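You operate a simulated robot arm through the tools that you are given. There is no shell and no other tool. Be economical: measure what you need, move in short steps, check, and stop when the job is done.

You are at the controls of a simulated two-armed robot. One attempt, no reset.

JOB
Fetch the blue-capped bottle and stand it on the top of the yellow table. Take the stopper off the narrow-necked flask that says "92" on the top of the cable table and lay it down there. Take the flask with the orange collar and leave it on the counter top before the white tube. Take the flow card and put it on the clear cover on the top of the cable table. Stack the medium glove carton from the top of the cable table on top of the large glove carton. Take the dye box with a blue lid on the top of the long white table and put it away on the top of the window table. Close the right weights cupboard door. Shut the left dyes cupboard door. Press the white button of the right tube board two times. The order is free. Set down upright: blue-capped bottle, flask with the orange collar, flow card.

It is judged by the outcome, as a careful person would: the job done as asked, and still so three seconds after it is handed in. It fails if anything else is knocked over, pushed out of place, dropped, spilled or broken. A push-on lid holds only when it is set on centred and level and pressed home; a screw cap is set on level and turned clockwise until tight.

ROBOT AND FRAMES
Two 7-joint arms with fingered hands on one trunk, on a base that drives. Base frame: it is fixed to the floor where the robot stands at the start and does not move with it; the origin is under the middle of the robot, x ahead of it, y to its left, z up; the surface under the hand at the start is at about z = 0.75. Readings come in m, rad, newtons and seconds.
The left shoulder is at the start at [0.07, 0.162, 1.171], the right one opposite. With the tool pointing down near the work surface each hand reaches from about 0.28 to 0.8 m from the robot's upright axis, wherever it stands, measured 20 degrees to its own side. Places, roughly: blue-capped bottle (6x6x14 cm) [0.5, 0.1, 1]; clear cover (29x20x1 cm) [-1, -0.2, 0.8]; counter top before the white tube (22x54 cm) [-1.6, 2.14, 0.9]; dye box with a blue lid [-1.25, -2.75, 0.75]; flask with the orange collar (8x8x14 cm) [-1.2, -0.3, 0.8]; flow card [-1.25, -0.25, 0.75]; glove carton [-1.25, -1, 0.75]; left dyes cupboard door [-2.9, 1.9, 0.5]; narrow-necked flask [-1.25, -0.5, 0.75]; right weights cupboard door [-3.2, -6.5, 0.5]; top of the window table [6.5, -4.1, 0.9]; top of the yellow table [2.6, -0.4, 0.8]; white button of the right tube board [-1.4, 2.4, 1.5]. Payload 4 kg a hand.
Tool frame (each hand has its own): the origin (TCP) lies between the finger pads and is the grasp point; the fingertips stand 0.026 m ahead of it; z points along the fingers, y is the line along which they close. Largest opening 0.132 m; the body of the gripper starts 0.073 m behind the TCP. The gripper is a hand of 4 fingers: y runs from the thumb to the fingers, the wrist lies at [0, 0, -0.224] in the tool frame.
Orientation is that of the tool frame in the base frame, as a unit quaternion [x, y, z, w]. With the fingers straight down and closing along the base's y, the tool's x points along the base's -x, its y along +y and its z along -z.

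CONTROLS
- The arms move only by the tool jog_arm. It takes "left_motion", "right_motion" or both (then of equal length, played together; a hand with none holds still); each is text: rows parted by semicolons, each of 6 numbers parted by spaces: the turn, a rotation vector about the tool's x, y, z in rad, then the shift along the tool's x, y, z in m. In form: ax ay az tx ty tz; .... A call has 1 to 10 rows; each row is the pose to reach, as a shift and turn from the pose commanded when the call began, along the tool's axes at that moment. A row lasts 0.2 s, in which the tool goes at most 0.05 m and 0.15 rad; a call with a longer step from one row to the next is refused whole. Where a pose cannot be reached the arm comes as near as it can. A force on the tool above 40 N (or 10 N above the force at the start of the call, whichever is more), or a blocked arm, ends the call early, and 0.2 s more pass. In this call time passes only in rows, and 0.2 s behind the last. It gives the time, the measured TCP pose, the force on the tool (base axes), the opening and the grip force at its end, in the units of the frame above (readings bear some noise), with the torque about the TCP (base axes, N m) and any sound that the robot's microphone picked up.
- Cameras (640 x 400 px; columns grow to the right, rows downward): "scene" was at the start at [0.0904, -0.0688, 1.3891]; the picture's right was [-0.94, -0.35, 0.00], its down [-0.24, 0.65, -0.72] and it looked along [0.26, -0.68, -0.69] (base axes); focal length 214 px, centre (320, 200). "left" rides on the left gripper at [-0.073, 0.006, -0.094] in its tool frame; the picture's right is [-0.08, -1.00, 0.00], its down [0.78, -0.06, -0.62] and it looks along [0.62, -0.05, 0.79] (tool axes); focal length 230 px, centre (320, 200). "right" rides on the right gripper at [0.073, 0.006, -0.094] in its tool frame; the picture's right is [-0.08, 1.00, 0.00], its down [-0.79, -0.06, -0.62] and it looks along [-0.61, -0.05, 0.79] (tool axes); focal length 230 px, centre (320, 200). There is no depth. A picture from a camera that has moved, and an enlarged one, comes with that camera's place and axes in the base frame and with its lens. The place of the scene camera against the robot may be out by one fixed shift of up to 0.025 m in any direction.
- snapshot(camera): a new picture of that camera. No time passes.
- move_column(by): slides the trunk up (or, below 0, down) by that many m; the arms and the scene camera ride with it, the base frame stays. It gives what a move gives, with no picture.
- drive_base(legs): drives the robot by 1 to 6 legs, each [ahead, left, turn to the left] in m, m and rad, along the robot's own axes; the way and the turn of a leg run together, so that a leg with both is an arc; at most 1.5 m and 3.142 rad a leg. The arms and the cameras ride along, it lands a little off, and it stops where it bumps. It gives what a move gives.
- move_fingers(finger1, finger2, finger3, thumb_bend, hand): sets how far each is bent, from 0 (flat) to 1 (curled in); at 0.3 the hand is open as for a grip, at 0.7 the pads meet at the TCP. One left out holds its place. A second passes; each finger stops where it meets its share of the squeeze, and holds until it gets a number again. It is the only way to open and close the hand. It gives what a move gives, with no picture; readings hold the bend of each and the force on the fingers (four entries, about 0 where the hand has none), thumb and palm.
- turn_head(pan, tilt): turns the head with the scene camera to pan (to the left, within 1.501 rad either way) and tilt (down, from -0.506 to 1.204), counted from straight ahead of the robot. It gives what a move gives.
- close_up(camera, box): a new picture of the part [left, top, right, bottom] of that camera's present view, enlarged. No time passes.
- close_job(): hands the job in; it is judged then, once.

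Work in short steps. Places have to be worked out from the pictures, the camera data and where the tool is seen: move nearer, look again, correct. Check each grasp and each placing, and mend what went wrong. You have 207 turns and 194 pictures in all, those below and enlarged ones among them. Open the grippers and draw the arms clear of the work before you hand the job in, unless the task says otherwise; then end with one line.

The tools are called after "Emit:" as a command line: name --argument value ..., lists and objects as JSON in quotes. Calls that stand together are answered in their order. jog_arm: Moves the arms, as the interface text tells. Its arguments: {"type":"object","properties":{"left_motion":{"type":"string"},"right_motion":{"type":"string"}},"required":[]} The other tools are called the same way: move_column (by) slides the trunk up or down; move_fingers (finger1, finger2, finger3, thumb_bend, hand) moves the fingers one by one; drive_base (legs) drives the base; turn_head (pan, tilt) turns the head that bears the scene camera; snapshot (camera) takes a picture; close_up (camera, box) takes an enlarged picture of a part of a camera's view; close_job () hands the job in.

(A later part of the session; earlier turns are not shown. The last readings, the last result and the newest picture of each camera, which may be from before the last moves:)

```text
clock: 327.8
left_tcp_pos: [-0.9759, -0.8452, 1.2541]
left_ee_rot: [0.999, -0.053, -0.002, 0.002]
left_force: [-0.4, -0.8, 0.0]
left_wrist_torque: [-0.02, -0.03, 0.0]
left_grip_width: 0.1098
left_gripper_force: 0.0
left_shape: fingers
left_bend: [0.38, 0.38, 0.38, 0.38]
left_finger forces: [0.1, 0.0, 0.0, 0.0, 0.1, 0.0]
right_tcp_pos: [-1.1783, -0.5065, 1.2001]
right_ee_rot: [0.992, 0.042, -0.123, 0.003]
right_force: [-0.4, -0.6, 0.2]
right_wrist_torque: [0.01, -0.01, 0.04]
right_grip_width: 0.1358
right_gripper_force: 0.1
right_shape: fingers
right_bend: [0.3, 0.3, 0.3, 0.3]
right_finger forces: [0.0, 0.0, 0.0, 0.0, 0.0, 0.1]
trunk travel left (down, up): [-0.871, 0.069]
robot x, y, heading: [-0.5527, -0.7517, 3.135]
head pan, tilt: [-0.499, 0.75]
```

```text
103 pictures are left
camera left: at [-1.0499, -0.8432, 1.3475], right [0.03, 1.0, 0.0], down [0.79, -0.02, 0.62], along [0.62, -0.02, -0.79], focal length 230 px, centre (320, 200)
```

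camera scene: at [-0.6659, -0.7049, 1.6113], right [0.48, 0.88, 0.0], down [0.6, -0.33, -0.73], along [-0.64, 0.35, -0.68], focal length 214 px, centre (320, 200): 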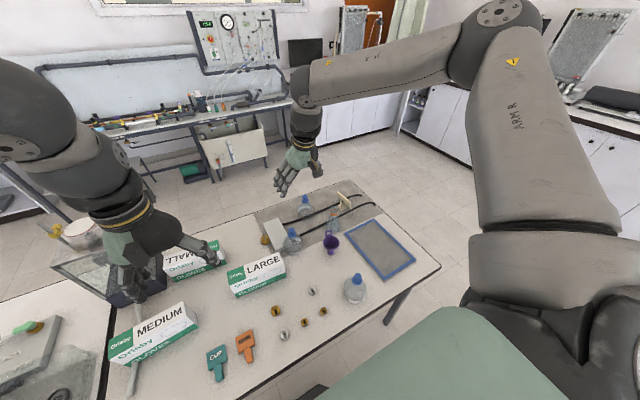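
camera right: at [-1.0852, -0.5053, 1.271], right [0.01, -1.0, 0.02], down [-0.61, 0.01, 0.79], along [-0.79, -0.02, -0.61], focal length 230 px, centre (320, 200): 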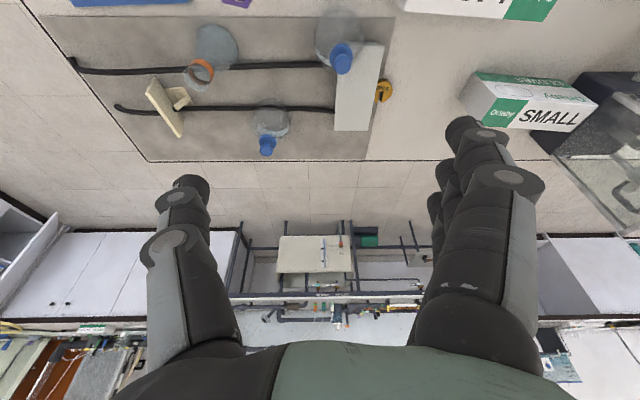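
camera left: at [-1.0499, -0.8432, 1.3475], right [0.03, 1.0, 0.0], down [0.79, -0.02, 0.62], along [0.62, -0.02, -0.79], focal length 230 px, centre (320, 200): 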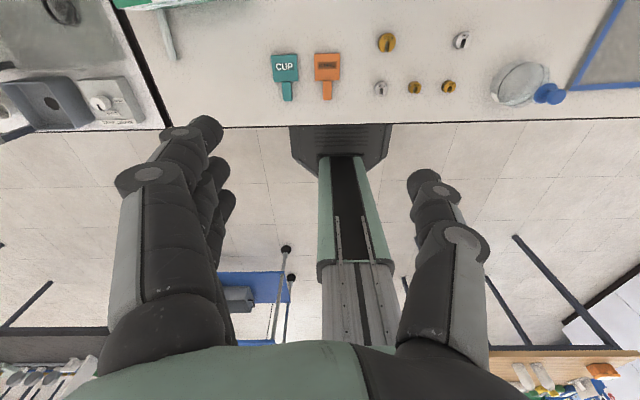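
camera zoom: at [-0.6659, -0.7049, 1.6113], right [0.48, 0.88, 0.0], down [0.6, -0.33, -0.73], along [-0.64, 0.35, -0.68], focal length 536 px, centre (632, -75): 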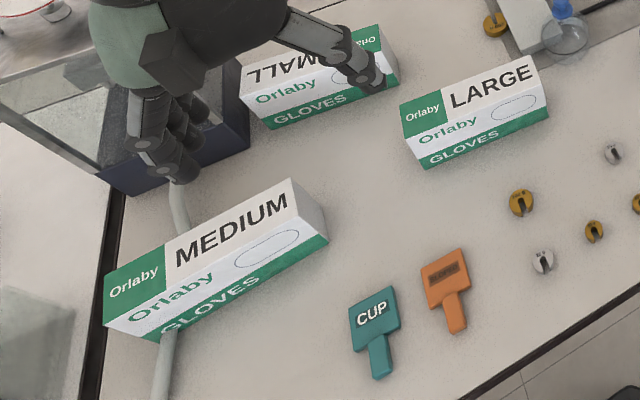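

Medium carton: centre about (-1.12, -1.07), about 20×7×9.5 cm, long side along y; large about (-1.16, -0.715), top z ≈ 0.845. I place the left hand over the medium carton, turned so that it closes along x.

Emit:
drive_base --legs '[[0.08, 0.2, 0]]'

Emit:
jog_arm --left_motion "0 0 0.149 0 0 0; 0 0 0.298 0 0 0; 0 0 0.447 0 0 0; 0 0 0.596 0 0 0; 0 0 0.745 0 0 0; 0 0 0.894 0 0 0; 0 0 1.043 0 0 0; 0 0 1.192 0 0 0; 0 0 1.345 0 0 0"

Emit:
turn_head --pan 0.1 --tilt 0.9

Emit:
snapshot --camera "left"

Emit:
snapshot --camera "scene"

```text
clock: 329.4
left_tcp_pos: [-1.0558, -1.0393, 1.2553]
left_ee_rot: [0.999, -0.053, -0.001, 0.003]
left_force: [-0.4, 0.6, 0.3]
left_wrist_torque: [-0.06, -0.01, -0.02]
left_grip_width: 0.1095
left_gripper_force: 0.1
left_shape: fingers
left_bend: [0.38, 0.38, 0.38, 0.38]
left_finger forces: [0.0, 0.0, 0.1, 0.1, 0.1, 0.0]
right_tcp_pos: [-1.2568, -0.7003, 1.1997]
right_ee_rot: [0.991, 0.039, -0.124, 0.005]
right_force: [0.6, -0.1, 0.2]
right_wrist_torque: [-0.02, 0.01, 0.0]
right_grip_width: 0.1355
right_gripper_force: 0.1
right_shape: fingers
right_bend: [0.3, 0.3, 0.3, 0.3]
right_finger forces: [0.0, 0.0, 0.0, 0.1, 0.0, 0.1]
trunk travel left (down, up): [-0.871, 0.069]
robot x, y, heading: [-0.6351, -0.9547, 3.133]
head pan, tilt: [-0.499, 0.75]
```

```text
refused: row 9 steps farther than a row can; nothing moved
```

```text
clock: 330.4
left_tcp_pos: [-1.0569, -1.0444, 1.2549]
left_ee_rot: [0.999, -0.053, -0.001, 0.002]
left_force: [-0.5, 0.1, -0.6]
left_wrist_torque: [-0.02, 0.01, 0.0]
left_grip_width: 0.1097
left_gripper_force: 0.1
left_shape: fingers
left_bend: [0.38, 0.38, 0.38, 0.38]
left_finger forces: [0.1, 0.1, 0.0, 0.0, 0.0, 0.1]
right_tcp_pos: [-1.2591, -0.7051, 1.1997]
right_ee_rot: [0.992, 0.041, -0.123, 0.003]
right_force: [0.6, -0.4, -0.8]
right_wrist_torque: [0.03, 0.01, 0.01]
right_grip_width: 0.1356
right_gripper_force: 0.1
right_shape: fingers
right_bend: [0.3, 0.3, 0.3, 0.3]
right_finger forces: [0.0, 0.0, 0.0, 0.0, 0.1, 0.0]
trunk travel left (down, up): [-0.871, 0.069]
robot x, y, heading: [-0.6353, -0.9551, 3.13]
head pan, tilt: [0.099, 0.901]
```

```text
102 pictures are left
camera left: at [-1.1301, -1.0414, 1.3477], right [0.03, 1.0, 0.0], down [0.79, -0.02, 0.62], along [0.61, -0.02, -0.79], focal length 230 px, centre (320, 200)
```

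left: 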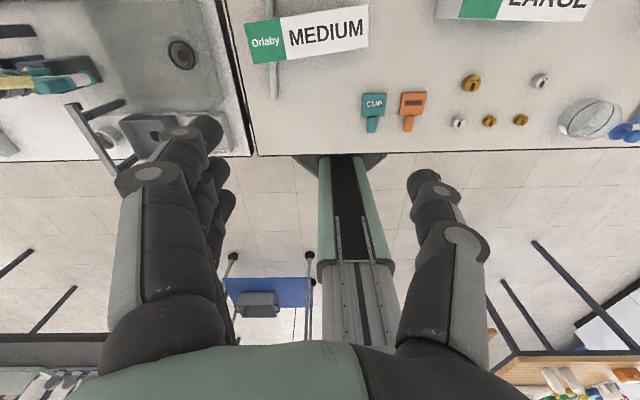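

```text
101 pictures are left
camera scene: at [-0.7487, -0.9509, 1.5995], right [-0.09, 1.0, 0.0], down [0.78, 0.07, -0.62], along [-0.62, -0.06, -0.78], focal length 214 px, centre (320, 200)
```

scene: 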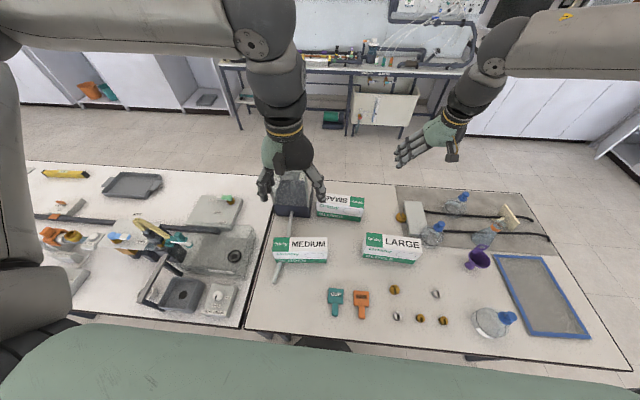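

Top view confirms centre (-1.115, -1.065), depth 6 cm. I redo the turn with proper steps while centring.

Emit:
jog_arm --left_motion "0 0 0.14 -0.006 0.003 0; 0 0 0.28 -0.012 0.006 0; 0 0 0.42 -0.018 0.009 0; 0 0 0.56 -0.024 0.012 0; 0 0 0.7 -0.03 0.015 0; 0 0 0.84 -0.036 0.018 0; 0 0 0.98 -0.042 0.021 0.03; 0 0 1.12 -0.048 0.024 0.06; 0 0 1.24 -0.052 0.026 0.09; 0 0 1.34 -0.0554 0.027 0.12"

Emit:
snapshot --camera "left"

```text
clock: 332.6
left_tcp_pos: [-1.1123, -1.0622, 1.1354]
left_ee_rot: [0.749, -0.663, -0.001, 0.004]
left_force: [-0.2, 0.3, -0.4]
left_wrist_torque: [-0.03, 0.0, 0.0]
left_grip_width: 0.1099
left_gripper_force: 0.1
left_shape: fingers
left_bend: [0.38, 0.38, 0.38, 0.38]
left_finger forces: [0.0, 0.0, 0.0, 0.0, 0.0, 0.0]
right_tcp_pos: [-1.2576, -0.7013, 1.1999]
right_ee_rot: [0.992, 0.04, -0.123, 0.005]
right_force: [-0.2, 0.3, 0.5]
right_wrist_torque: [-0.04, 0.0, 0.0]
right_grip_width: 0.1358
right_gripper_force: 0.2
right_shape: fingers
right_bend: [0.3, 0.3, 0.3, 0.3]
right_finger forces: [0.0, 0.0, 0.0, 0.0, 0.0, 0.1]
trunk travel left (down, up): [-0.871, 0.069]
robot x, y, heading: [-0.6363, -0.9507, 3.131]
head pan, tilt: [0.099, 0.901]
```

```text
100 pictures are left
camera left: at [-1.1274, -0.9895, 1.2288], right [0.98, 0.2, -0.01], down [0.16, -0.77, 0.62], along [0.12, -0.61, -0.78], focal length 230 px, centre (320, 200)
```

left: 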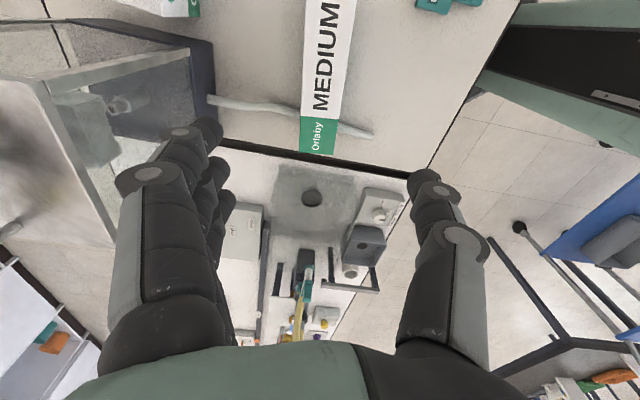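

Centred. I first draw the right hand aside (toward me and right), and lower the trunk 0.2 m.

Emit:
jog_arm --right_motion "0 0 0 0.03 -0.025 -0.007; 0 0 0 0.06 -0.05 -0.015; 0 0 0 0.09 -0.075 -0.022; 0 0 0 0.12 -0.1 -0.03; 0 0 0 0.15 -0.125 -0.037; 0 0 0 0.18 -0.15 -0.045; 0 0 0 0.21 -0.175 -0.052; 0 0 0 0.24 -0.2 -0.06; 0 0 0 0.24 -0.23 -0.06; 0 0 0 0.24 -0.26 -0.06"

Emit:
move_column --by -0.2

Emit:
snapshot --camera "left"

Emit:
snapshot --camera "scene"

```text
clock: 334.8
left_tcp_pos: [-1.1152, -1.064, 1.1345]
left_ee_rot: [0.75, -0.662, 0.0, 0.002]
left_force: [0.1, 0.1, 0.9]
left_wrist_torque: [-0.02, 0.01, 0.01]
left_grip_width: 0.1099
left_gripper_force: 0.0
left_shape: fingers
left_bend: [0.38, 0.38, 0.38, 0.38]
left_finger forces: [0.0, 0.0, 0.0, 0.0, 0.1, 0.0]
right_tcp_pos: [-1.033, -0.4233, 1.1989]
right_ee_rot: [0.992, 0.041, -0.121, 0.004]
right_force: [0.0, -0.4, -0.3]
right_wrist_torque: [-0.03, -0.03, 0.04]
right_grip_width: 0.1356
right_gripper_force: 0.1
right_shape: fingers
right_bend: [0.3, 0.3, 0.3, 0.3]
right_finger forces: [0.0, 0.0, 0.0, 0.0, 0.0, 0.1]
trunk travel left (down, up): [-0.871, 0.069]
robot x, y, heading: [-0.6313, -0.9525, 3.136]
head pan, tilt: [0.099, 0.901]
```

```text
clock: 337.0
left_tcp_pos: [-1.1128, -1.0637, 0.9362]
left_ee_rot: [0.75, -0.662, 0.0, 0.002]
left_force: [-0.8, 0.1, -0.1]
left_wrist_torque: [0.0, 0.03, 0.0]
left_grip_width: 0.1097
left_gripper_force: 0.0
left_shape: fingers
left_bend: [0.38, 0.38, 0.38, 0.38]
left_finger forces: [0.0, 0.1, 0.0, 0.0, 0.0, 0.1]
right_tcp_pos: [-1.0332, -0.4235, 1.0005]
right_ee_rot: [0.992, 0.04, -0.123, 0.003]
right_force: [-0.2, -0.2, -0.6]
right_wrist_torque: [-0.03, 0.02, 0.0]
right_grip_width: 0.1357
right_gripper_force: 0.0
right_shape: fingers
right_bend: [0.3, 0.3, 0.3, 0.3]
right_finger forces: [0.0, 0.0, 0.0, 0.0, 0.0, 0.0]
trunk travel left (down, up): [-0.671, 0.269]
robot x, y, heading: [-0.6344, -0.9487, 3.132]
head pan, tilt: [0.099, 0.901]
```

```text
99 pictures are left
camera left: at [-1.1288, -0.9928, 1.0279], right [0.98, 0.2, 0.0], down [0.16, -0.77, 0.62], along [0.12, -0.61, -0.79], focal length 230 px, centre (320, 200)
```

left: 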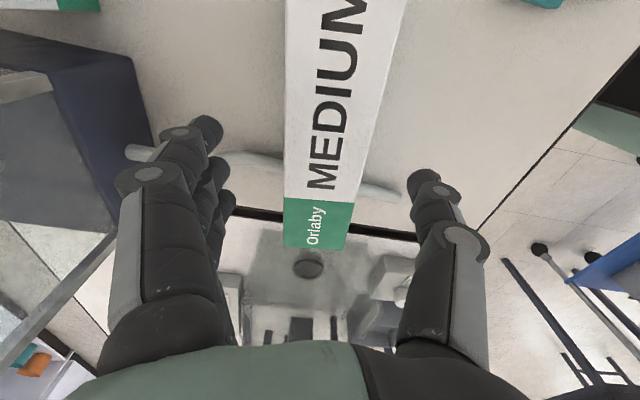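

```text
98 pictures are left
camera scene: at [-0.7483, -0.9504, 1.3995], right [-0.09, 1.0, 0.0], down [0.78, 0.07, -0.62], along [-0.62, -0.06, -0.78], focal length 214 px, centre (320, 200)
```

scene: 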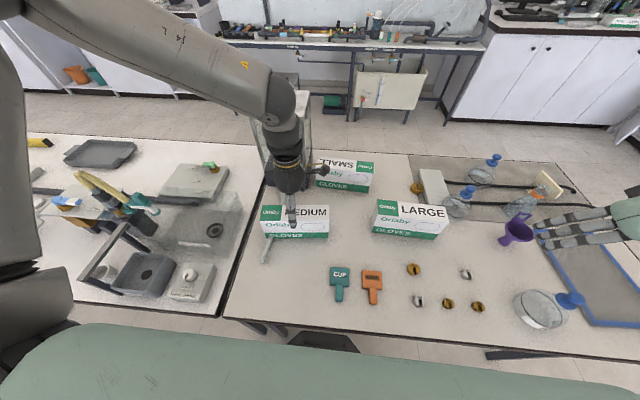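

Hand is well centred over the carton; I lower the arm 0.135 m.

Emit:
jog_arm --left_motion "0 0 0 0 0 0.04; 0 0 0 0 0 0.08; 0 0 0 0 0 0.11; 0 0 0 0 0 0.135"

Emit:
snapshot --camera "left"

```text
clock: 337.9
left_tcp_pos: [-1.1148, -1.0634, 0.8237]
left_ee_rot: [0.749, -0.663, -0.002, 0.003]
left_force: [7.0, -4.3, 24.5]
left_wrist_torque: [0.06, 0.3, -0.06]
left_grip_width: 0.1121
left_gripper_force: 17.6
left_shape: fingers
left_bend: [0.38, 0.38, 0.38, 0.38]
left_finger forces: [1.7, 4.0, 8.1, 0.1, 21.2, 0.0]
right_tcp_pos: [-1.0315, -0.424, 1.001]
right_ee_rot: [0.991, 0.041, -0.124, 0.004]
right_force: [1.3, -0.6, -0.3]
right_wrist_torque: [0.0, 0.0, 0.05]
right_grip_width: 0.1357
right_gripper_force: 0.1
right_shape: fingers
right_bend: [0.3, 0.3, 0.3, 0.3]
right_finger forces: [0.1, 0.0, 0.1, 0.0, 0.0, 0.0]
trunk travel left (down, up): [-0.671, 0.269]
robot x, y, heading: [-0.6371, -0.9517, 3.137]
head pan, tilt: [0.099, 0.901]
stopped in row 4 (left hand): the force on the tool passed its limit at 75 N (the readings are from after the stop); the commanded pose is now the measured one
```

```text
97 pictures are left
camera left: at [-1.1279, -0.9914, 0.916], right [0.98, 0.2, -0.01], down [0.16, -0.77, 0.62], along [0.12, -0.61, -0.79], focal length 230 px, centre (320, 200)
```

left: 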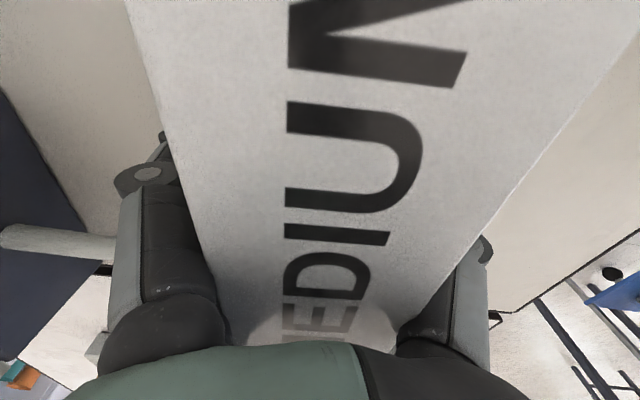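

Fingers have the carton's top close to the palm. I rise 1 cm and close the hand.

Emit:
jog_arm --left_motion "0 0 0 0 0 -0.01"

Emit:
move_fingers --hand "left" --finger1 0.7 --finger2 0.7 --finger3 0.7 --thumb_bend 0.7

Emit:
snapshot --camera "left"

Emit:
close_up --camera "scene" --box '[220, 100, 480, 300]'

```text
clock: 338.3
left_tcp_pos: [-1.1159, -1.064, 0.8297]
left_ee_rot: [0.749, -0.662, -0.001, 0.002]
left_force: [0.8, 0.0, 0.4]
left_wrist_torque: [0.01, 0.03, -0.01]
left_grip_width: 0.1103
left_gripper_force: 0.4
left_shape: fingers
left_bend: [0.38, 0.38, 0.38, 0.38]
left_finger forces: [0.0, 0.0, 0.0, 0.1, 0.7, 0.1]
right_tcp_pos: [-1.0339, -0.4237, 1.0001]
right_ee_rot: [0.992, 0.041, -0.122, 0.005]
right_force: [-0.2, -0.7, -0.3]
right_wrist_torque: [0.02, 0.01, -0.01]
right_grip_width: 0.1357
right_gripper_force: 0.0
right_shape: fingers
right_bend: [0.3, 0.3, 0.3, 0.3]
right_finger forces: [0.1, 0.0, 0.1, 0.1, 0.0, 0.0]
trunk travel left (down, up): [-0.671, 0.269]
robot x, y, heading: [-0.6367, -0.9513, 3.14]
head pan, tilt: [0.099, 0.901]
```

```text
clock: 339.3
left_tcp_pos: [-1.115, -1.0636, 0.8305]
left_ee_rot: [0.75, -0.662, -0.001, 0.002]
left_force: [-1.5, 0.0, 0.0]
left_wrist_torque: [-0.04, 0.14, 0.02]
left_grip_width: 0.0581
left_gripper_force: 29.6
left_shape: fingers
left_bend: [0.55, 0.55, 0.55, 0.6]
left_finger forces: [9.3, 9.8, 10.6, 0.0, 30.0, 0.0]
right_tcp_pos: [-1.034, -0.4239, 0.9996]
right_ee_rot: [0.992, 0.042, -0.123, 0.004]
right_force: [-0.9, -0.2, -0.1]
right_wrist_torque: [0.0, 0.01, -0.01]
right_grip_width: 0.1356
right_gripper_force: 0.1
right_shape: fingers
right_bend: [0.3, 0.3, 0.3, 0.3]
right_finger forces: [0.0, 0.1, 0.0, 0.0, 0.1, 0.1]
trunk travel left (down, up): [-0.671, 0.269]
robot x, y, heading: [-0.6318, -0.9511, 3.138]
head pan, tilt: [0.099, 0.901]
```

```text
96 pictures are left
camera left: at [-1.1295, -0.9919, 0.9234], right [0.98, 0.2, -0.01], down [0.16, -0.77, 0.62], along [0.12, -0.61, -0.79], focal length 230 px, centre (320, 200)
```

left: 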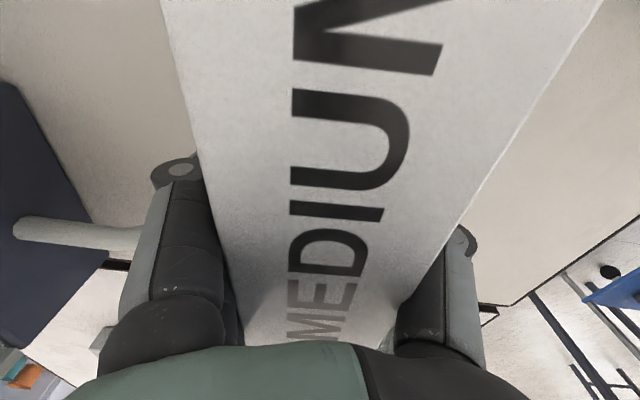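

```text
2.00 times, centred on (350, 200) of scene
camera zoom: at [-0.7487, -0.9504, 1.3995], right [-0.09, 1.0, 0.0], down [0.78, 0.07, -0.62], along [-0.62, -0.06, -0.78], focal length 429 px, centre (260, 200)
```

zoom: 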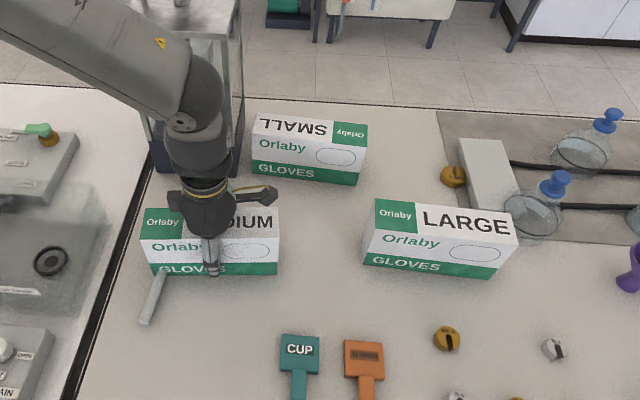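

Firm grip. I lift the carton with the trunk and strafe right to bring it above the large carton.

Emit:
move_column --by 0.2

Emit:
drive_base --legs '[[0.03, -0.355, 0]]'

Emit:
jog_arm --left_motion "0 0 0.08 0 0 0; 0 0 0.16 0 0 0"

Emit:
snapshot --camera "left"

Emit:
snapshot --camera "scene"

```text
clock: 341.5
left_tcp_pos: [-1.1154, -1.0635, 1.0305]
left_ee_rot: [0.75, -0.662, -0.001, 0.002]
left_force: [0.5, 0.0, -2.6]
left_wrist_torque: [0.03, -0.02, 0.02]
left_grip_width: 0.0581
left_gripper_force: 29.2
left_shape: fingers
left_bend: [0.55, 0.55, 0.55, 0.6]
left_finger forces: [8.9, 9.3, 10.0, 0.0, 29.7, 0.1]
right_tcp_pos: [-1.0337, -0.4234, 1.2]
right_ee_rot: [0.992, 0.04, -0.123, 0.004]
right_force: [0.2, 0.2, 0.5]
right_wrist_torque: [0.02, -0.02, 0.02]
right_grip_width: 0.136
right_gripper_force: 0.1
right_shape: fingers
right_bend: [0.3, 0.3, 0.3, 0.3]
right_finger forces: [0.0, 0.0, 0.1, 0.0, 0.0, 0.0]
trunk travel left (down, up): [-0.871, 0.069]
robot x, y, heading: [-0.6338, -0.9547, 3.134]
head pan, tilt: [0.099, 0.901]
```

```text
clock: 343.8
left_tcp_pos: [-1.1428, -0.7127, 1.0291]
left_ee_rot: [0.749, -0.662, -0.001, 0.002]
left_force: [-0.6, -0.1, -2.7]
left_wrist_torque: [0.06, -0.02, 0.01]
left_grip_width: 0.0584
left_gripper_force: 28.8
left_shape: fingers
left_bend: [0.55, 0.55, 0.55, 0.6]
left_finger forces: [8.9, 9.2, 10.1, 0.1, 29.7, 0.1]
right_tcp_pos: [-1.0625, -0.0736, 1.2014]
right_ee_rot: [0.992, 0.04, -0.122, 0.003]
right_force: [1.0, 0.4, -0.1]
right_wrist_torque: [-0.01, -0.02, 0.0]
right_grip_width: 0.1359
right_gripper_force: 0.0
right_shape: fingers
right_bend: [0.3, 0.3, 0.3, 0.3]
right_finger forces: [0.0, 0.1, 0.0, 0.1, 0.0, 0.0]
trunk travel left (down, up): [-0.871, 0.069]
robot x, y, heading: [-0.6592, -0.6, 3.138]
head pan, tilt: [0.099, 0.901]
```

```text
clock: 344.4
left_tcp_pos: [-1.1218, -0.6857, 1.0357]
left_ee_rot: [-0.696, 0.718, 0.0, -0.005]
left_force: [-1.0, 1.2, -3.4]
left_wrist_torque: [-0.01, 0.0, -0.02]
left_grip_width: 0.0583
left_gripper_force: 28.3
left_shape: fingers
left_bend: [0.55, 0.55, 0.55, 0.6]
left_finger forces: [8.8, 9.3, 9.9, 0.0, 29.8, 0.0]
left hand out of reach, approached as far as the arm can: row 1, 2
right_tcp_pos: [-1.0606, -0.07, 1.1998]
right_ee_rot: [0.992, 0.041, -0.123, 0.005]
right_force: [0.0, -0.7, -0.1]
right_wrist_torque: [-0.01, -0.02, -0.01]
right_grip_width: 0.1356
right_gripper_force: 0.2
right_shape: fingers
right_bend: [0.3, 0.3, 0.3, 0.3]
right_finger forces: [0.0, 0.1, 0.0, 0.0, 0.0, 0.0]
trunk travel left (down, up): [-0.871, 0.069]
robot x, y, heading: [-0.6619, -0.5951, 3.134]
head pan, tilt: [0.099, 0.901]
```

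```text
94 pictures are left
camera left: at [-1.1243, -0.6113, 1.1294], right [1.0, 0.05, -0.01], down [0.04, -0.78, 0.62], along [0.02, -0.62, -0.78], focal length 230 px, centre (320, 200)
```

left: 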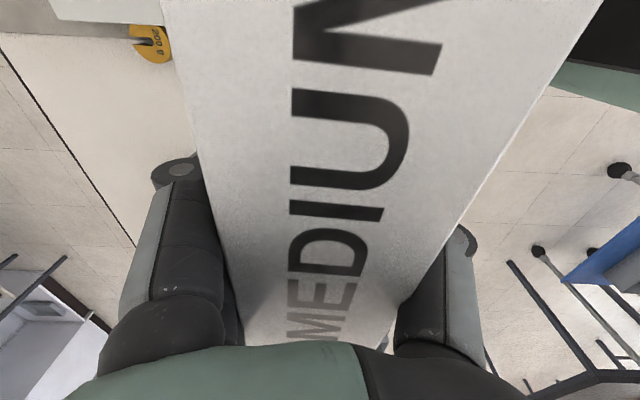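

```text
93 pictures are left
camera scene: at [-0.7753, -0.5973, 1.5995], right [-0.09, 1.0, 0.0], down [0.78, 0.07, -0.62], along [-0.62, -0.06, -0.78], focal length 214 px, centre (320, 200)
```

scene: 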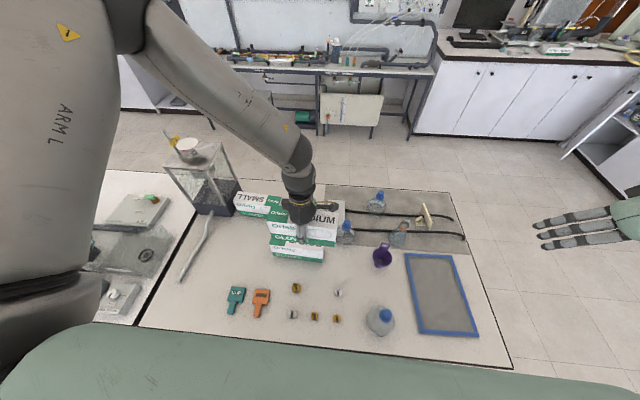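

Yaw now matches the large carton. Correct position by small base moves: 3 cm ahead, 2 cm left.

Emit:
drive_base --legs '[[0.03, 0.02, 0]]'

Emit:
move_column --by -0.05

Emit:
close_up --camera "scene" --box '[220, 150, 380, 280]'

Emit:
snapshot --camera "right"

```text
clock: 345.2
left_tcp_pos: [-1.1469, -0.7007, 1.0415]
left_ee_rot: [-0.695, 0.719, 0.001, -0.008]
left_force: [0.0, 0.1, -2.6]
left_wrist_torque: [-0.05, 0.07, 0.02]
left_grip_width: 0.0584
left_gripper_force: 29.3
left_shape: fingers
left_bend: [0.55, 0.55, 0.55, 0.6]
left_finger forces: [8.9, 9.2, 9.9, 0.1, 29.8, 0.1]
right_tcp_pos: [-1.083, -0.0854, 1.1996]
right_ee_rot: [0.991, 0.039, -0.125, 0.006]
right_force: [1.4, 1.2, 0.2]
right_wrist_torque: [0.01, 0.05, 0.03]
right_grip_width: 0.1358
right_gripper_force: 0.1
right_shape: fingers
right_bend: [0.3, 0.3, 0.3, 0.3]
right_finger forces: [0.1, 0.0, 0.0, 0.1, 0.0, 0.0]
trunk travel left (down, up): [-0.871, 0.069]
robot x, y, heading: [-0.6932, -0.6176, 3.131]
head pan, tilt: [0.099, 0.901]
```

```text
clock: 346.2
left_tcp_pos: [-1.1528, -0.7049, 0.9856]
left_ee_rot: [-0.695, 0.719, 0.0, -0.003]
left_force: [-0.1, 0.6, -2.7]
left_wrist_torque: [0.05, 0.0, -0.02]
left_grip_width: 0.0584
left_gripper_force: 29.5
left_shape: fingers
left_bend: [0.55, 0.55, 0.55, 0.6]
left_finger forces: [8.9, 9.3, 9.9, 0.1, 29.6, 0.0]
right_tcp_pos: [-1.0906, -0.0905, 1.1507]
right_ee_rot: [0.992, 0.039, -0.122, 0.003]
right_force: [-0.1, -0.5, 0.1]
right_wrist_torque: [0.01, 0.01, 0.03]
right_grip_width: 0.1357
right_gripper_force: 0.1
right_shape: fingers
right_bend: [0.3, 0.3, 0.3, 0.3]
right_finger forces: [0.0, 0.0, 0.0, 0.1, 0.1, 0.0]
trunk travel left (down, up): [-0.821, 0.119]
robot x, y, heading: [-0.689, -0.6205, 3.136]
head pan, tilt: [0.099, 0.901]
```

```text
3.08 times, centred on (300, 215) of scene
camera zoom: at [-0.8079, -0.6185, 1.5493], right [-0.09, 1.0, 0.0], down [0.78, 0.07, -0.62], along [-0.62, -0.06, -0.78], focal length 660 px, centre (382, 154)
```

zoom: 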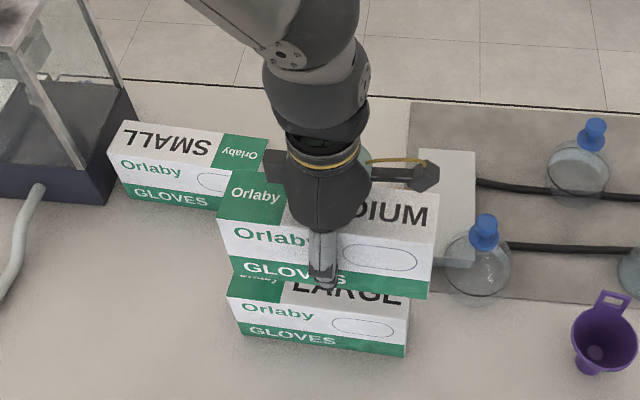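

```text
91 pictures are left
camera right: at [-0.997, -0.0906, 1.2218], right [0.0, -1.0, 0.02], down [-0.61, 0.01, 0.79], along [-0.79, -0.01, -0.61], focal length 230 px, centre (320, 200)
```

right: 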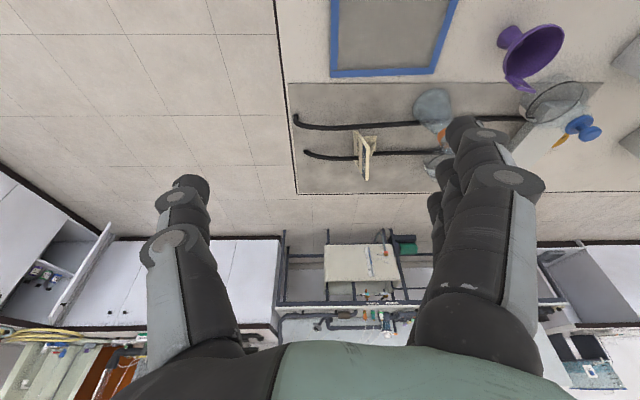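

The stack aligns within ~1–2 cm. I lower until contact.

Emit:
move_column --by -0.04

Emit:
move_column --by -0.03

Emit:
close_up --camera "scene" --box '[220, 150, 380, 280]'

```text
clock: 347.0
left_tcp_pos: [-1.1511, -0.7032, 0.9469]
left_ee_rot: [-0.695, 0.719, 0.0, -0.005]
left_force: [-0.4, 0.6, -3.4]
left_wrist_torque: [0.02, 0.01, 0.0]
left_grip_width: 0.0582
left_gripper_force: 29.1
left_shape: fingers
left_bend: [0.55, 0.55, 0.55, 0.6]
left_finger forces: [9.0, 9.3, 9.9, 0.0, 29.7, 0.1]
right_tcp_pos: [-1.0876, -0.0904, 1.1104]
right_ee_rot: [0.992, 0.041, -0.123, 0.004]
right_force: [0.7, -0.1, 0.0]
right_wrist_torque: [0.01, 0.02, 0.01]
right_grip_width: 0.1358
right_gripper_force: 0.1
right_shape: fingers
right_bend: [0.3, 0.3, 0.3, 0.3]
right_finger forces: [0.0, 0.0, 0.0, 0.1, 0.0, 0.1]
trunk travel left (down, up): [-0.781, 0.159]
robot x, y, heading: [-0.6917, -0.6176, 3.132]
head pan, tilt: [0.099, 0.901]
```

```text
clock: 347.5
left_tcp_pos: [-1.1514, -0.7038, 0.9351]
left_ee_rot: [-0.697, 0.717, 0.004, -0.008]
left_force: [1.6, -1.6, 9.2]
left_wrist_torque: [0.07, 0.32, -0.03]
left_grip_width: 0.0579
left_gripper_force: 32.2
left_shape: fingers
left_bend: [0.56, 0.56, 0.56, 0.61]
left_finger forces: [9.8, 10.0, 10.5, 0.0, 33.7, 0.0]
right_tcp_pos: [-1.0869, -0.0911, 1.0933]
right_ee_rot: [0.992, 0.039, -0.123, 0.004]
right_force: [0.5, 0.5, 0.0]
right_wrist_torque: [-0.02, -0.02, -0.01]
right_grip_width: 0.1361
right_gripper_force: 0.1
right_shape: fingers
right_bend: [0.3, 0.3, 0.3, 0.3]
right_finger forces: [0.0, 0.0, 0.0, 0.0, 0.1, 0.0]
trunk travel left (down, up): [-0.764, 0.176]
robot x, y, heading: [-0.6926, -0.6203, 3.137]
head pan, tilt: [0.099, 0.901]
stopped: the force on the tool passed its limit at 58 N (the readings are from after the stop); the commanded pose is now the measured one
```

```text
3.08 times, centred on (300, 215) of scene
camera zoom: at [-0.8027, -0.6171, 1.4927], right [-0.09, 1.0, 0.0], down [0.78, 0.07, -0.62], along [-0.62, -0.06, -0.78], focal length 660 px, centre (382, 154)
```

zoom: 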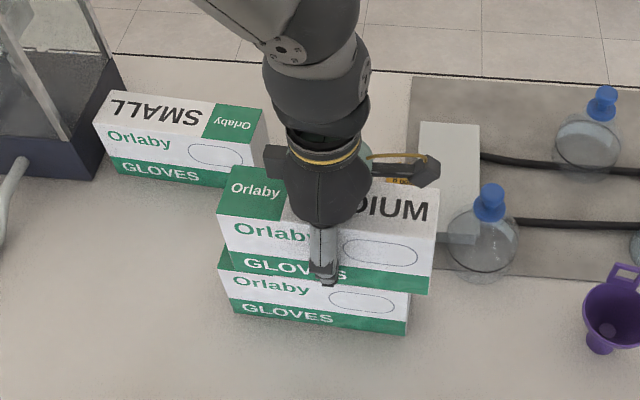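

Contact; overlap is good (about 2 cm offset along the long side), stable. I relieve a little, open, and lift off.

Emit:
move_column --by 0.003

Emit:
move_fingers --hand "left" --finger1 0.36 --finger2 0.36 --finger3 0.36 --thumb_bend 0.36

Emit:
move_column --by 0.15

Emit:
close_up --camera "scene" --box '[220, 150, 420, 300]'

```text
clock: 348.0
left_tcp_pos: [-1.1535, -0.7027, 0.9351]
left_ee_rot: [-0.696, 0.718, 0.002, -0.006]
left_force: [-0.2, 0.0, -2.9]
left_wrist_torque: [0.02, 0.02, -0.04]
left_grip_width: 0.0581
left_gripper_force: 29.3
left_shape: fingers
left_bend: [0.56, 0.56, 0.56, 0.61]
left_finger forces: [9.1, 9.4, 10.1, 0.0, 30.2, 0.0]
right_tcp_pos: [-1.0902, -0.0898, 1.0956]
right_ee_rot: [0.992, 0.04, -0.123, 0.004]
right_force: [-0.3, -0.2, -1.0]
right_wrist_torque: [0.05, 0.02, 0.0]
right_grip_width: 0.1358
right_gripper_force: 0.1
right_shape: fingers
right_bend: [0.3, 0.3, 0.3, 0.3]
right_finger forces: [0.0, 0.0, 0.0, 0.0, 0.0, 0.0]
trunk travel left (down, up): [-0.767, 0.173]
robot x, y, heading: [-0.6925, -0.6183, 3.136]
head pan, tilt: [0.099, 0.901]
```

```text
clock: 349.0
left_tcp_pos: [-1.1547, -0.7026, 0.9355]
left_ee_rot: [-0.696, 0.718, 0.002, -0.006]
left_force: [0.1, -0.9, -0.4]
left_wrist_torque: [0.0, -0.04, 0.04]
left_grip_width: 0.1163
left_gripper_force: 0.1
left_shape: fingers
left_bend: [0.36, 0.36, 0.36, 0.36]
left_finger forces: [0.0, 0.1, 0.1, 0.0, 0.0, 0.0]
right_tcp_pos: [-1.0893, -0.0898, 1.0951]
right_ee_rot: [0.992, 0.039, -0.123, 0.004]
right_force: [-0.3, -0.3, -0.4]
right_wrist_torque: [-0.03, -0.04, 0.0]
right_grip_width: 0.1358
right_gripper_force: 0.0
right_shape: fingers
right_bend: [0.3, 0.3, 0.3, 0.3]
right_finger forces: [0.1, 0.0, 0.1, 0.0, 0.0, 0.0]
trunk travel left (down, up): [-0.767, 0.173]
robot x, y, heading: [-0.6912, -0.6206, 3.131]
head pan, tilt: [0.099, 0.901]
```

```text
clock: 350.8
left_tcp_pos: [-1.154, -0.7041, 1.0857]
left_ee_rot: [-0.697, 0.717, 0.003, -0.007]
left_force: [0.4, 0.2, -0.8]
left_wrist_torque: [-0.02, 0.0, 0.02]
left_grip_width: 0.1164
left_gripper_force: 0.1
left_shape: fingers
left_bend: [0.36, 0.36, 0.36, 0.36]
left_finger forces: [0.0, 0.1, 0.1, 0.0, 0.0, 0.1]
right_tcp_pos: [-1.0894, -0.0894, 1.2455]
right_ee_rot: [0.992, 0.039, -0.122, 0.005]
right_force: [0.0, 0.5, -0.6]
right_wrist_torque: [-0.01, 0.0, -0.02]
right_grip_width: 0.1357
right_gripper_force: 0.0
right_shape: fingers
right_bend: [0.3, 0.3, 0.3, 0.3]
right_finger forces: [0.0, 0.0, 0.0, 0.0, 0.1, 0.0]
trunk travel left (down, up): [-0.917, 0.023]
robot x, y, heading: [-0.6916, -0.6164, 3.128]
head pan, tilt: [0.099, 0.901]
```

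```text
2.67 times, centred on (320, 225) of scene
camera zoom: at [-0.8061, -0.617, 1.6455], right [-0.09, 1.0, 0.0], down [0.78, 0.07, -0.62], along [-0.62, -0.06, -0.78], focal length 572 px, centre (320, 133)
```

zoom: 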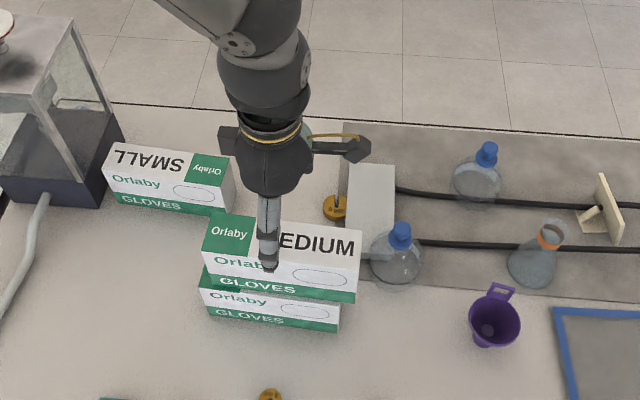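

Stack is fine. I go round to the north end of the cable table and face -y, to read labels and handle the card and orange-collar flask.

Emit:
drive_base --legs '[[-0.55, 0, 0], [0, -1.4, 0], [1.1, 0, 0], [0, 0, 1.57]]'

Emit:
jog_arm --left_motion "0 0 -0.14 0 0 0; 0 0 -0.28 0 0 0; 0 0 -0.42 0 0 0; 0 0 -0.56 0 0 0; 0 0 -0.7 0 0 0; 0 0 -0.84 0 0 0; 0 0 -0.98 0 0 0; 0 0 -1.12 0 0 0; 0 0 -1.26 0 0 0; 0 0 -1.4 0 0 0"

Emit:
turn_head --pan 0.0 --tilt 0.6

Emit:
snapshot --camera "scene"

```text
clock: 369.6
left_tcp_pos: [-1.1592, 0.3202, 1.0862]
left_ee_rot: [1.0, -0.017, 0.002, 0.005]
left_force: [-0.3, 0.8, -0.2]
left_wrist_torque: [-0.02, 0.0, -0.02]
left_grip_width: 0.1162
left_gripper_force: 0.0
left_shape: fingers
left_bend: [0.36, 0.36, 0.36, 0.36]
left_finger forces: [0.0, 0.0, 0.1, 0.0, 0.0, 0.0]
right_tcp_pos: [-1.7714, 0.3872, 1.2466]
right_ee_rot: [0.675, 0.728, -0.085, 0.089]
right_force: [-0.7, 1.4, 0.6]
right_wrist_torque: [-0.02, 0.02, 0.02]
right_grip_width: 0.1358
right_gripper_force: 0.1
right_shape: fingers
right_bend: [0.3, 0.3, 0.3, 0.3]
right_finger forces: [0.0, 0.0, 0.1, 0.0, 0.0, 0.0]
trunk travel left (down, up): [-0.917, 0.023]
robot x, y, heading: [-1.2453, 0.7786, -1.574]
head pan, tilt: [0.099, 0.901]
```

```text
clock: 371.8
left_tcp_pos: [-1.1571, 0.3199, 1.0857]
left_ee_rot: [0.775, 0.632, -0.003, 0.006]
left_force: [0.1, 0.1, 0.6]
left_wrist_torque: [-0.03, -0.03, 0.02]
left_grip_width: 0.1164
left_gripper_force: 0.0
left_shape: fingers
left_bend: [0.36, 0.36, 0.36, 0.36]
left_finger forces: [0.0, 0.0, 0.1, 0.0, 0.0, 0.0]
right_tcp_pos: [-1.7718, 0.3868, 1.247]
right_ee_rot: [0.674, 0.728, -0.084, 0.089]
right_force: [0.3, 0.2, 0.6]
right_wrist_torque: [0.0, 0.01, -0.01]
right_grip_width: 0.1357
right_gripper_force: 0.1
right_shape: fingers
right_bend: [0.3, 0.3, 0.3, 0.3]
right_finger forces: [0.0, 0.0, 0.0, 0.1, 0.0, 0.0]
trunk travel left (down, up): [-0.917, 0.023]
robot x, y, heading: [-1.2397, 0.7849, -1.579]
head pan, tilt: [0.099, 0.901]
```

```text
clock: 372.6
left_tcp_pos: [-1.1588, 0.3219, 1.0862]
left_ee_rot: [0.777, 0.63, -0.001, 0.006]
left_force: [-0.1, -0.3, 0.3]
left_wrist_torque: [-0.03, -0.03, 0.01]
left_grip_width: 0.1164
left_gripper_force: 0.1
left_shape: fingers
left_bend: [0.36, 0.36, 0.36, 0.36]
left_finger forces: [0.0, 0.0, 0.1, 0.0, 0.0, 0.0]
right_tcp_pos: [-1.7704, 0.3865, 1.2455]
right_ee_rot: [0.675, 0.728, -0.084, 0.089]
right_force: [-0.5, -0.5, 0.0]
right_wrist_torque: [0.03, -0.01, -0.02]
right_grip_width: 0.1357
right_gripper_force: 0.0
right_shape: fingers
right_bend: [0.3, 0.3, 0.3, 0.3]
right_finger forces: [0.1, 0.0, 0.1, 0.0, 0.1, 0.0]
trunk travel left (down, up): [-0.917, 0.023]
robot x, y, heading: [-1.2436, 0.7819, -1.581]
head pan, tilt: [0.0, 0.6]
```

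```text
88 pictures are left
camera scene: at [-1.232, 0.6534, 1.6703], right [-1.0, 0.01, 0.0], down [0.01, 0.57, -0.82], along [-0.01, -0.82, -0.57], focal length 214 px, centre (320, 200)
```

scene: 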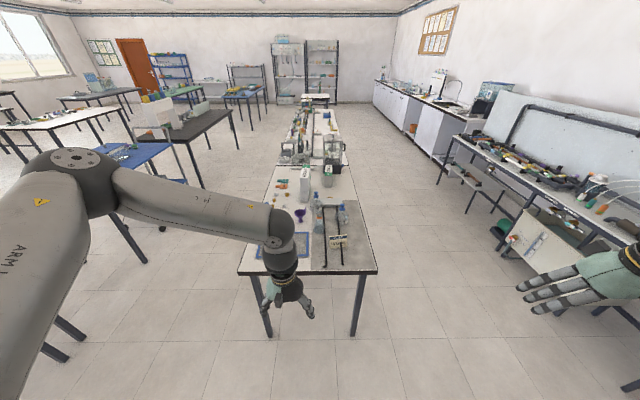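

Emit:
close_up --camera "scene" --box '[235, 170, 395, 280]'

Emit:
close_up --camera "scene" --box '[295, 185, 355, 225]'

```text
3.64 times, centred on (315, 225) of scene
camera zoom: at [-1.232, 0.6534, 1.6703], right [-1.0, 0.01, 0.0], down [0.01, 0.57, -0.82], along [-0.01, -0.82, -0.57], focal length 780 px, centre (338, 109)
```

zoom: 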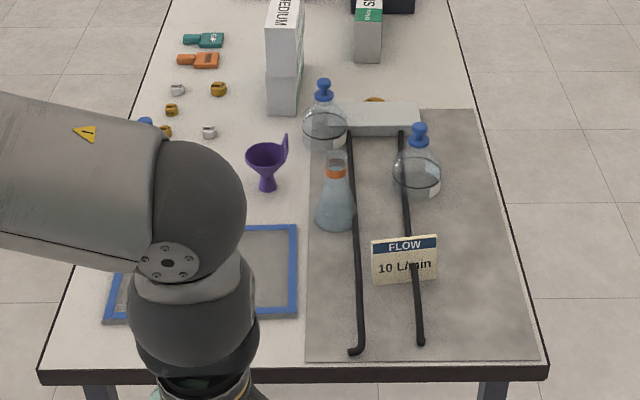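

```text
10.00 times, centred on (325, 205) of scene
camera zoom: at [-1.232, 0.6534, 1.6703], right [-1.0, 0.01, 0.0], down [0.01, 0.57, -0.82], along [-0.01, -0.82, -0.57], focal length 2145 px, centre (270, 150)
```

zoom: 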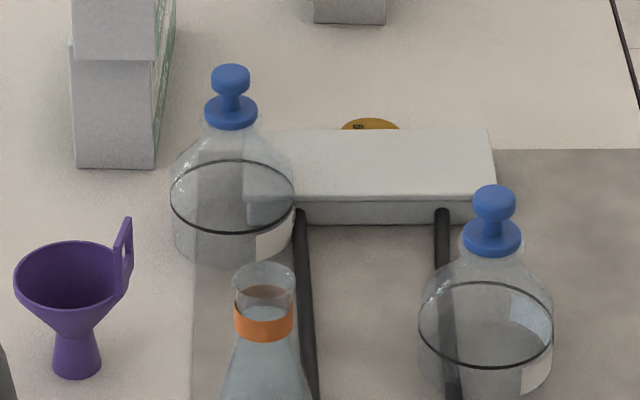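

The flow card is seen ("FLOW 10 L/min"). The flask labels face west, so I go round to the west side of the table, which also gives the shortest reach.

Emit:
drive_base --legs '[[0, -0.95, 0], [1.1, 0, 0], [0, 0, 1.57]]'

Emit:
turn_head --pan 0.0 --tilt 0.75

Emit:
snapshot --camera "scene"

Emit:
close_up --camera "scene" --box '[260, 180, 420, 290]'

```text
clock: 386.6
left_tcp_pos: [-1.7426, -0.2215, 1.0863]
left_ee_rot: [0.1, 0.995, 0.003, 0.007]
left_force: [0.0, -0.3, -1.3]
left_wrist_torque: [0.01, -0.01, -0.02]
left_grip_width: 0.1163
left_gripper_force: 0.0
left_shape: fingers
left_bend: [0.36, 0.36, 0.36, 0.36]
left_finger forces: [0.1, 0.0, 0.0, 0.0, 0.1, 0.1]
right_tcp_pos: [-1.807, -0.8342, 1.2462]
right_ee_rot: [-0.041, 0.992, 0.004, 0.122]
right_force: [-0.4, 0.4, 0.0]
right_wrist_torque: [0.0, -0.01, 0.0]
right_grip_width: 0.136
right_gripper_force: 0.1
right_shape: fingers
right_bend: [0.3, 0.3, 0.3, 0.3]
right_finger forces: [0.1, 0.0, 0.0, 0.0, 0.0, 0.0]
trunk travel left (down, up): [-0.917, 0.023]
robot x, y, heading: [-2.2064, -0.3032, -0.004]
head pan, tilt: [0.0, 0.6]
```

```text
clock: 387.3
left_tcp_pos: [-1.7441, -0.2222, 1.0863]
left_ee_rot: [0.102, 0.995, 0.003, 0.007]
left_force: [-0.3, 0.6, -0.8]
left_wrist_torque: [-0.04, -0.01, -0.01]
left_grip_width: 0.1161
left_gripper_force: 0.0
left_shape: fingers
left_bend: [0.36, 0.36, 0.36, 0.36]
left_finger forces: [0.0, 0.1, 0.0, 0.0, 0.0, 0.0]
right_tcp_pos: [-1.8067, -0.8362, 1.246]
right_ee_rot: [-0.04, 0.992, 0.004, 0.122]
right_force: [-0.4, 0.0, -0.3]
right_wrist_torque: [0.0, 0.01, -0.02]
right_grip_width: 0.1356
right_gripper_force: 0.1
right_shape: fingers
right_bend: [0.3, 0.3, 0.3, 0.3]
right_finger forces: [0.1, 0.0, 0.1, 0.0, 0.0, 0.1]
trunk travel left (down, up): [-0.917, 0.023]
robot x, y, heading: [-2.2041, -0.3046, -0.008]
head pan, tilt: [0.0, 0.75]
```

```text
85 pictures are left
camera scene: at [-2.0617, -0.2989, 1.6575], right [-0.01, -1.0, 0.0], down [-0.68, 0.0, -0.73], along [0.73, 0.0, -0.68], focal length 214 px, centre (320, 200)
```

scene: 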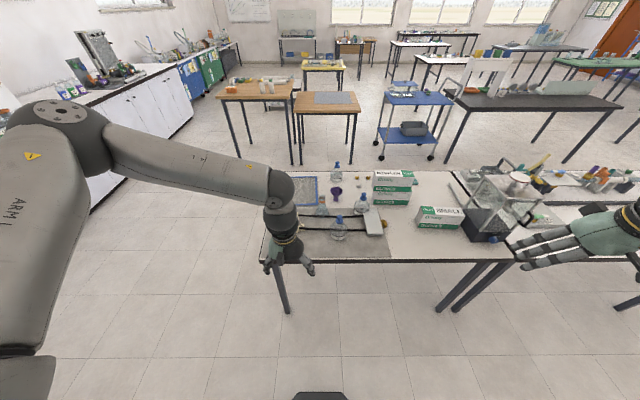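

```text
3.64 times, centred on (340, 235) of scene
camera zoom: at [-2.0617, -0.2989, 1.6575], right [-0.01, -1.0, 0.0], down [-0.68, 0.0, -0.73], along [0.73, 0.0, -0.68], focal length 780 px, centre (247, 73)
```

zoom: 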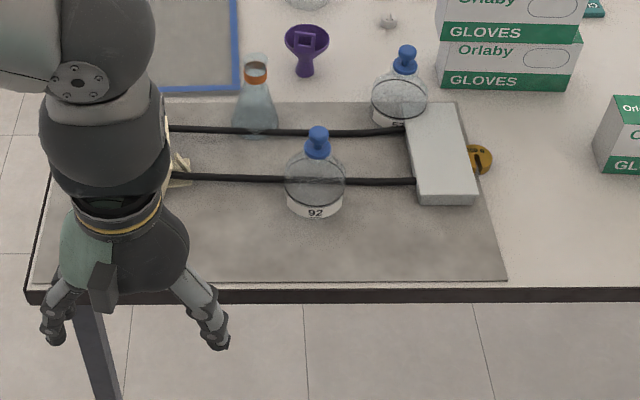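

Flask A near the west edge is the one that says "92"; its stopper knob is at about (-1.35, -0.394), z ≈ 0.88. I move the base so the right hand can come over it.

Emit:
drive_base --legs '[[0.0, 0.16, 0], [0.25, 0, 0]]'

Emit:
move_column --by -0.1

Emit:
jog_arm --right_motion "0 0 0 -0.02 0.03 0.005; 0 0 0 -0.04 0.06 0.01; 0 0 0 -0.06 0.09 0.015; 0 0 0 -0.08 0.12 0.02; 0 0 0 -0.1 0.15 0.025; 0 0 0 -0.12 0.18 0.03; 0 0 0 -0.14 0.21 0.035; 0 0 0 -0.16 0.24 0.04; 0 0 0 -0.18 0.27 0.045; 0 0 0 -0.2 0.28 0.05"

Emit:
snapshot --camera "right"

Emit:
snapshot --camera "scene"

```text
clock: 390.2
left_tcp_pos: [-1.4961, -0.0644, 1.0891]
left_ee_rot: [0.101, 0.995, 0.003, 0.007]
left_force: [0.2, -0.1, -0.2]
left_wrist_torque: [0.0, -0.04, 0.0]
left_grip_width: 0.1161
left_gripper_force: 0.1
left_shape: fingers
left_bend: [0.36, 0.36, 0.36, 0.36]
left_finger forces: [0.0, 0.0, 0.0, 0.0, 0.1, 0.0]
right_tcp_pos: [-1.5579, -0.6784, 1.2474]
right_ee_rot: [-0.039, 0.992, 0.004, 0.124]
right_force: [-0.4, -0.5, -0.6]
right_wrist_torque: [0.0, -0.03, 0.04]
right_grip_width: 0.1358
right_gripper_force: 0.0
right_shape: fingers
right_bend: [0.3, 0.3, 0.3, 0.3]
right_finger forces: [0.0, 0.0, 0.1, 0.0, 0.0, 0.0]
trunk travel left (down, up): [-0.917, 0.023]
robot x, y, heading: [-1.9551, -0.1482, -0.005]
head pan, tilt: [0.0, 0.75]
```

```text
clock: 391.5
left_tcp_pos: [-1.4907, -0.0642, 0.987]
left_ee_rot: [0.101, 0.995, 0.003, 0.006]
left_force: [-0.2, 0.3, -0.4]
left_wrist_torque: [0.02, -0.01, 0.01]
left_grip_width: 0.1162
left_gripper_force: 0.0
left_shape: fingers
left_bend: [0.36, 0.36, 0.36, 0.36]
left_finger forces: [0.0, 0.0, 0.0, 0.0, 0.0, 0.1]
right_tcp_pos: [-1.5559, -0.6786, 1.1461]
right_ee_rot: [-0.039, 0.992, 0.004, 0.122]
right_force: [-0.7, 0.6, 0.1]
right_wrist_torque: [-0.02, -0.01, 0.01]
right_grip_width: 0.1359
right_gripper_force: 0.0
right_shape: fingers
right_bend: [0.3, 0.3, 0.3, 0.3]
right_finger forces: [0.1, 0.0, 0.0, 0.0, 0.0, 0.0]
trunk travel left (down, up): [-0.817, 0.123]
robot x, y, heading: [-1.9556, -0.1511, -0.01]
head pan, tilt: [0.0, 0.75]
```

```text
clock: 393.7
left_tcp_pos: [-1.4909, -0.0639, 0.9857]
left_ee_rot: [0.102, 0.995, 0.002, 0.005]
left_force: [0.9, 0.4, 0.2]
left_wrist_torque: [0.0, 0.01, 0.0]
left_grip_width: 0.1161
left_gripper_force: 0.1
left_shape: fingers
left_bend: [0.36, 0.36, 0.36, 0.36]
left_finger forces: [0.0, 0.1, 0.0, 0.1, 0.0, 0.0]
right_tcp_pos: [-1.371, -0.3807, 1.1437]
right_ee_rot: [-0.039, 0.992, 0.004, 0.122]
right_force: [0.5, -0.1, 0.0]
right_wrist_torque: [-0.01, 0.01, 0.01]
right_grip_width: 0.1357
right_gripper_force: 0.0
right_shape: fingers
right_bend: [0.3, 0.3, 0.3, 0.3]
right_finger forces: [0.1, 0.0, 0.0, 0.0, 0.1, 0.0]
trunk travel left (down, up): [-0.817, 0.123]
robot x, y, heading: [-1.9568, -0.1464, -0.006]
head pan, tilt: [0.0, 0.75]
```

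```text
83 pictures are left
camera right: at [-1.4644, -0.3837, 1.2162], right [-0.01, 1.0, 0.02], down [0.62, -0.01, 0.79], along [0.79, 0.01, -0.62], focal length 230 px, centre (320, 200)
```

right: 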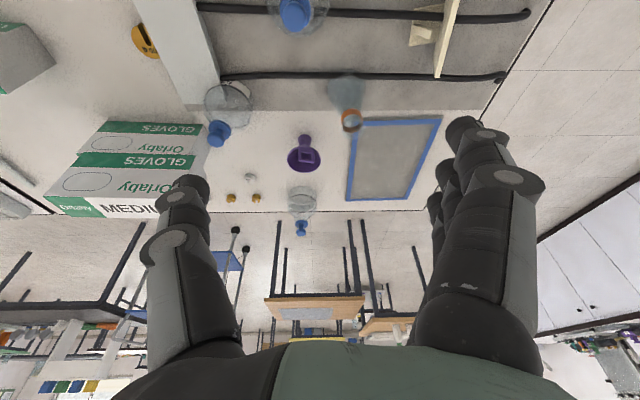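

```text
82 pictures are left
camera scene: at [-1.8083, -0.1421, 1.5573], right [-0.01, -1.0, 0.0], down [-0.68, 0.01, -0.73], along [0.73, 0.0, -0.68], focal length 214 px, centre (320, 200)
```

scene: 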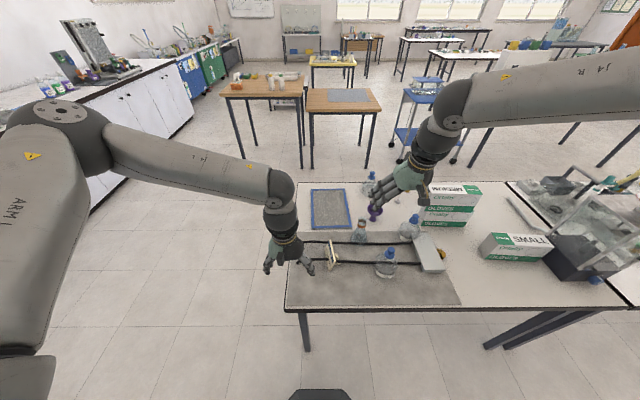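

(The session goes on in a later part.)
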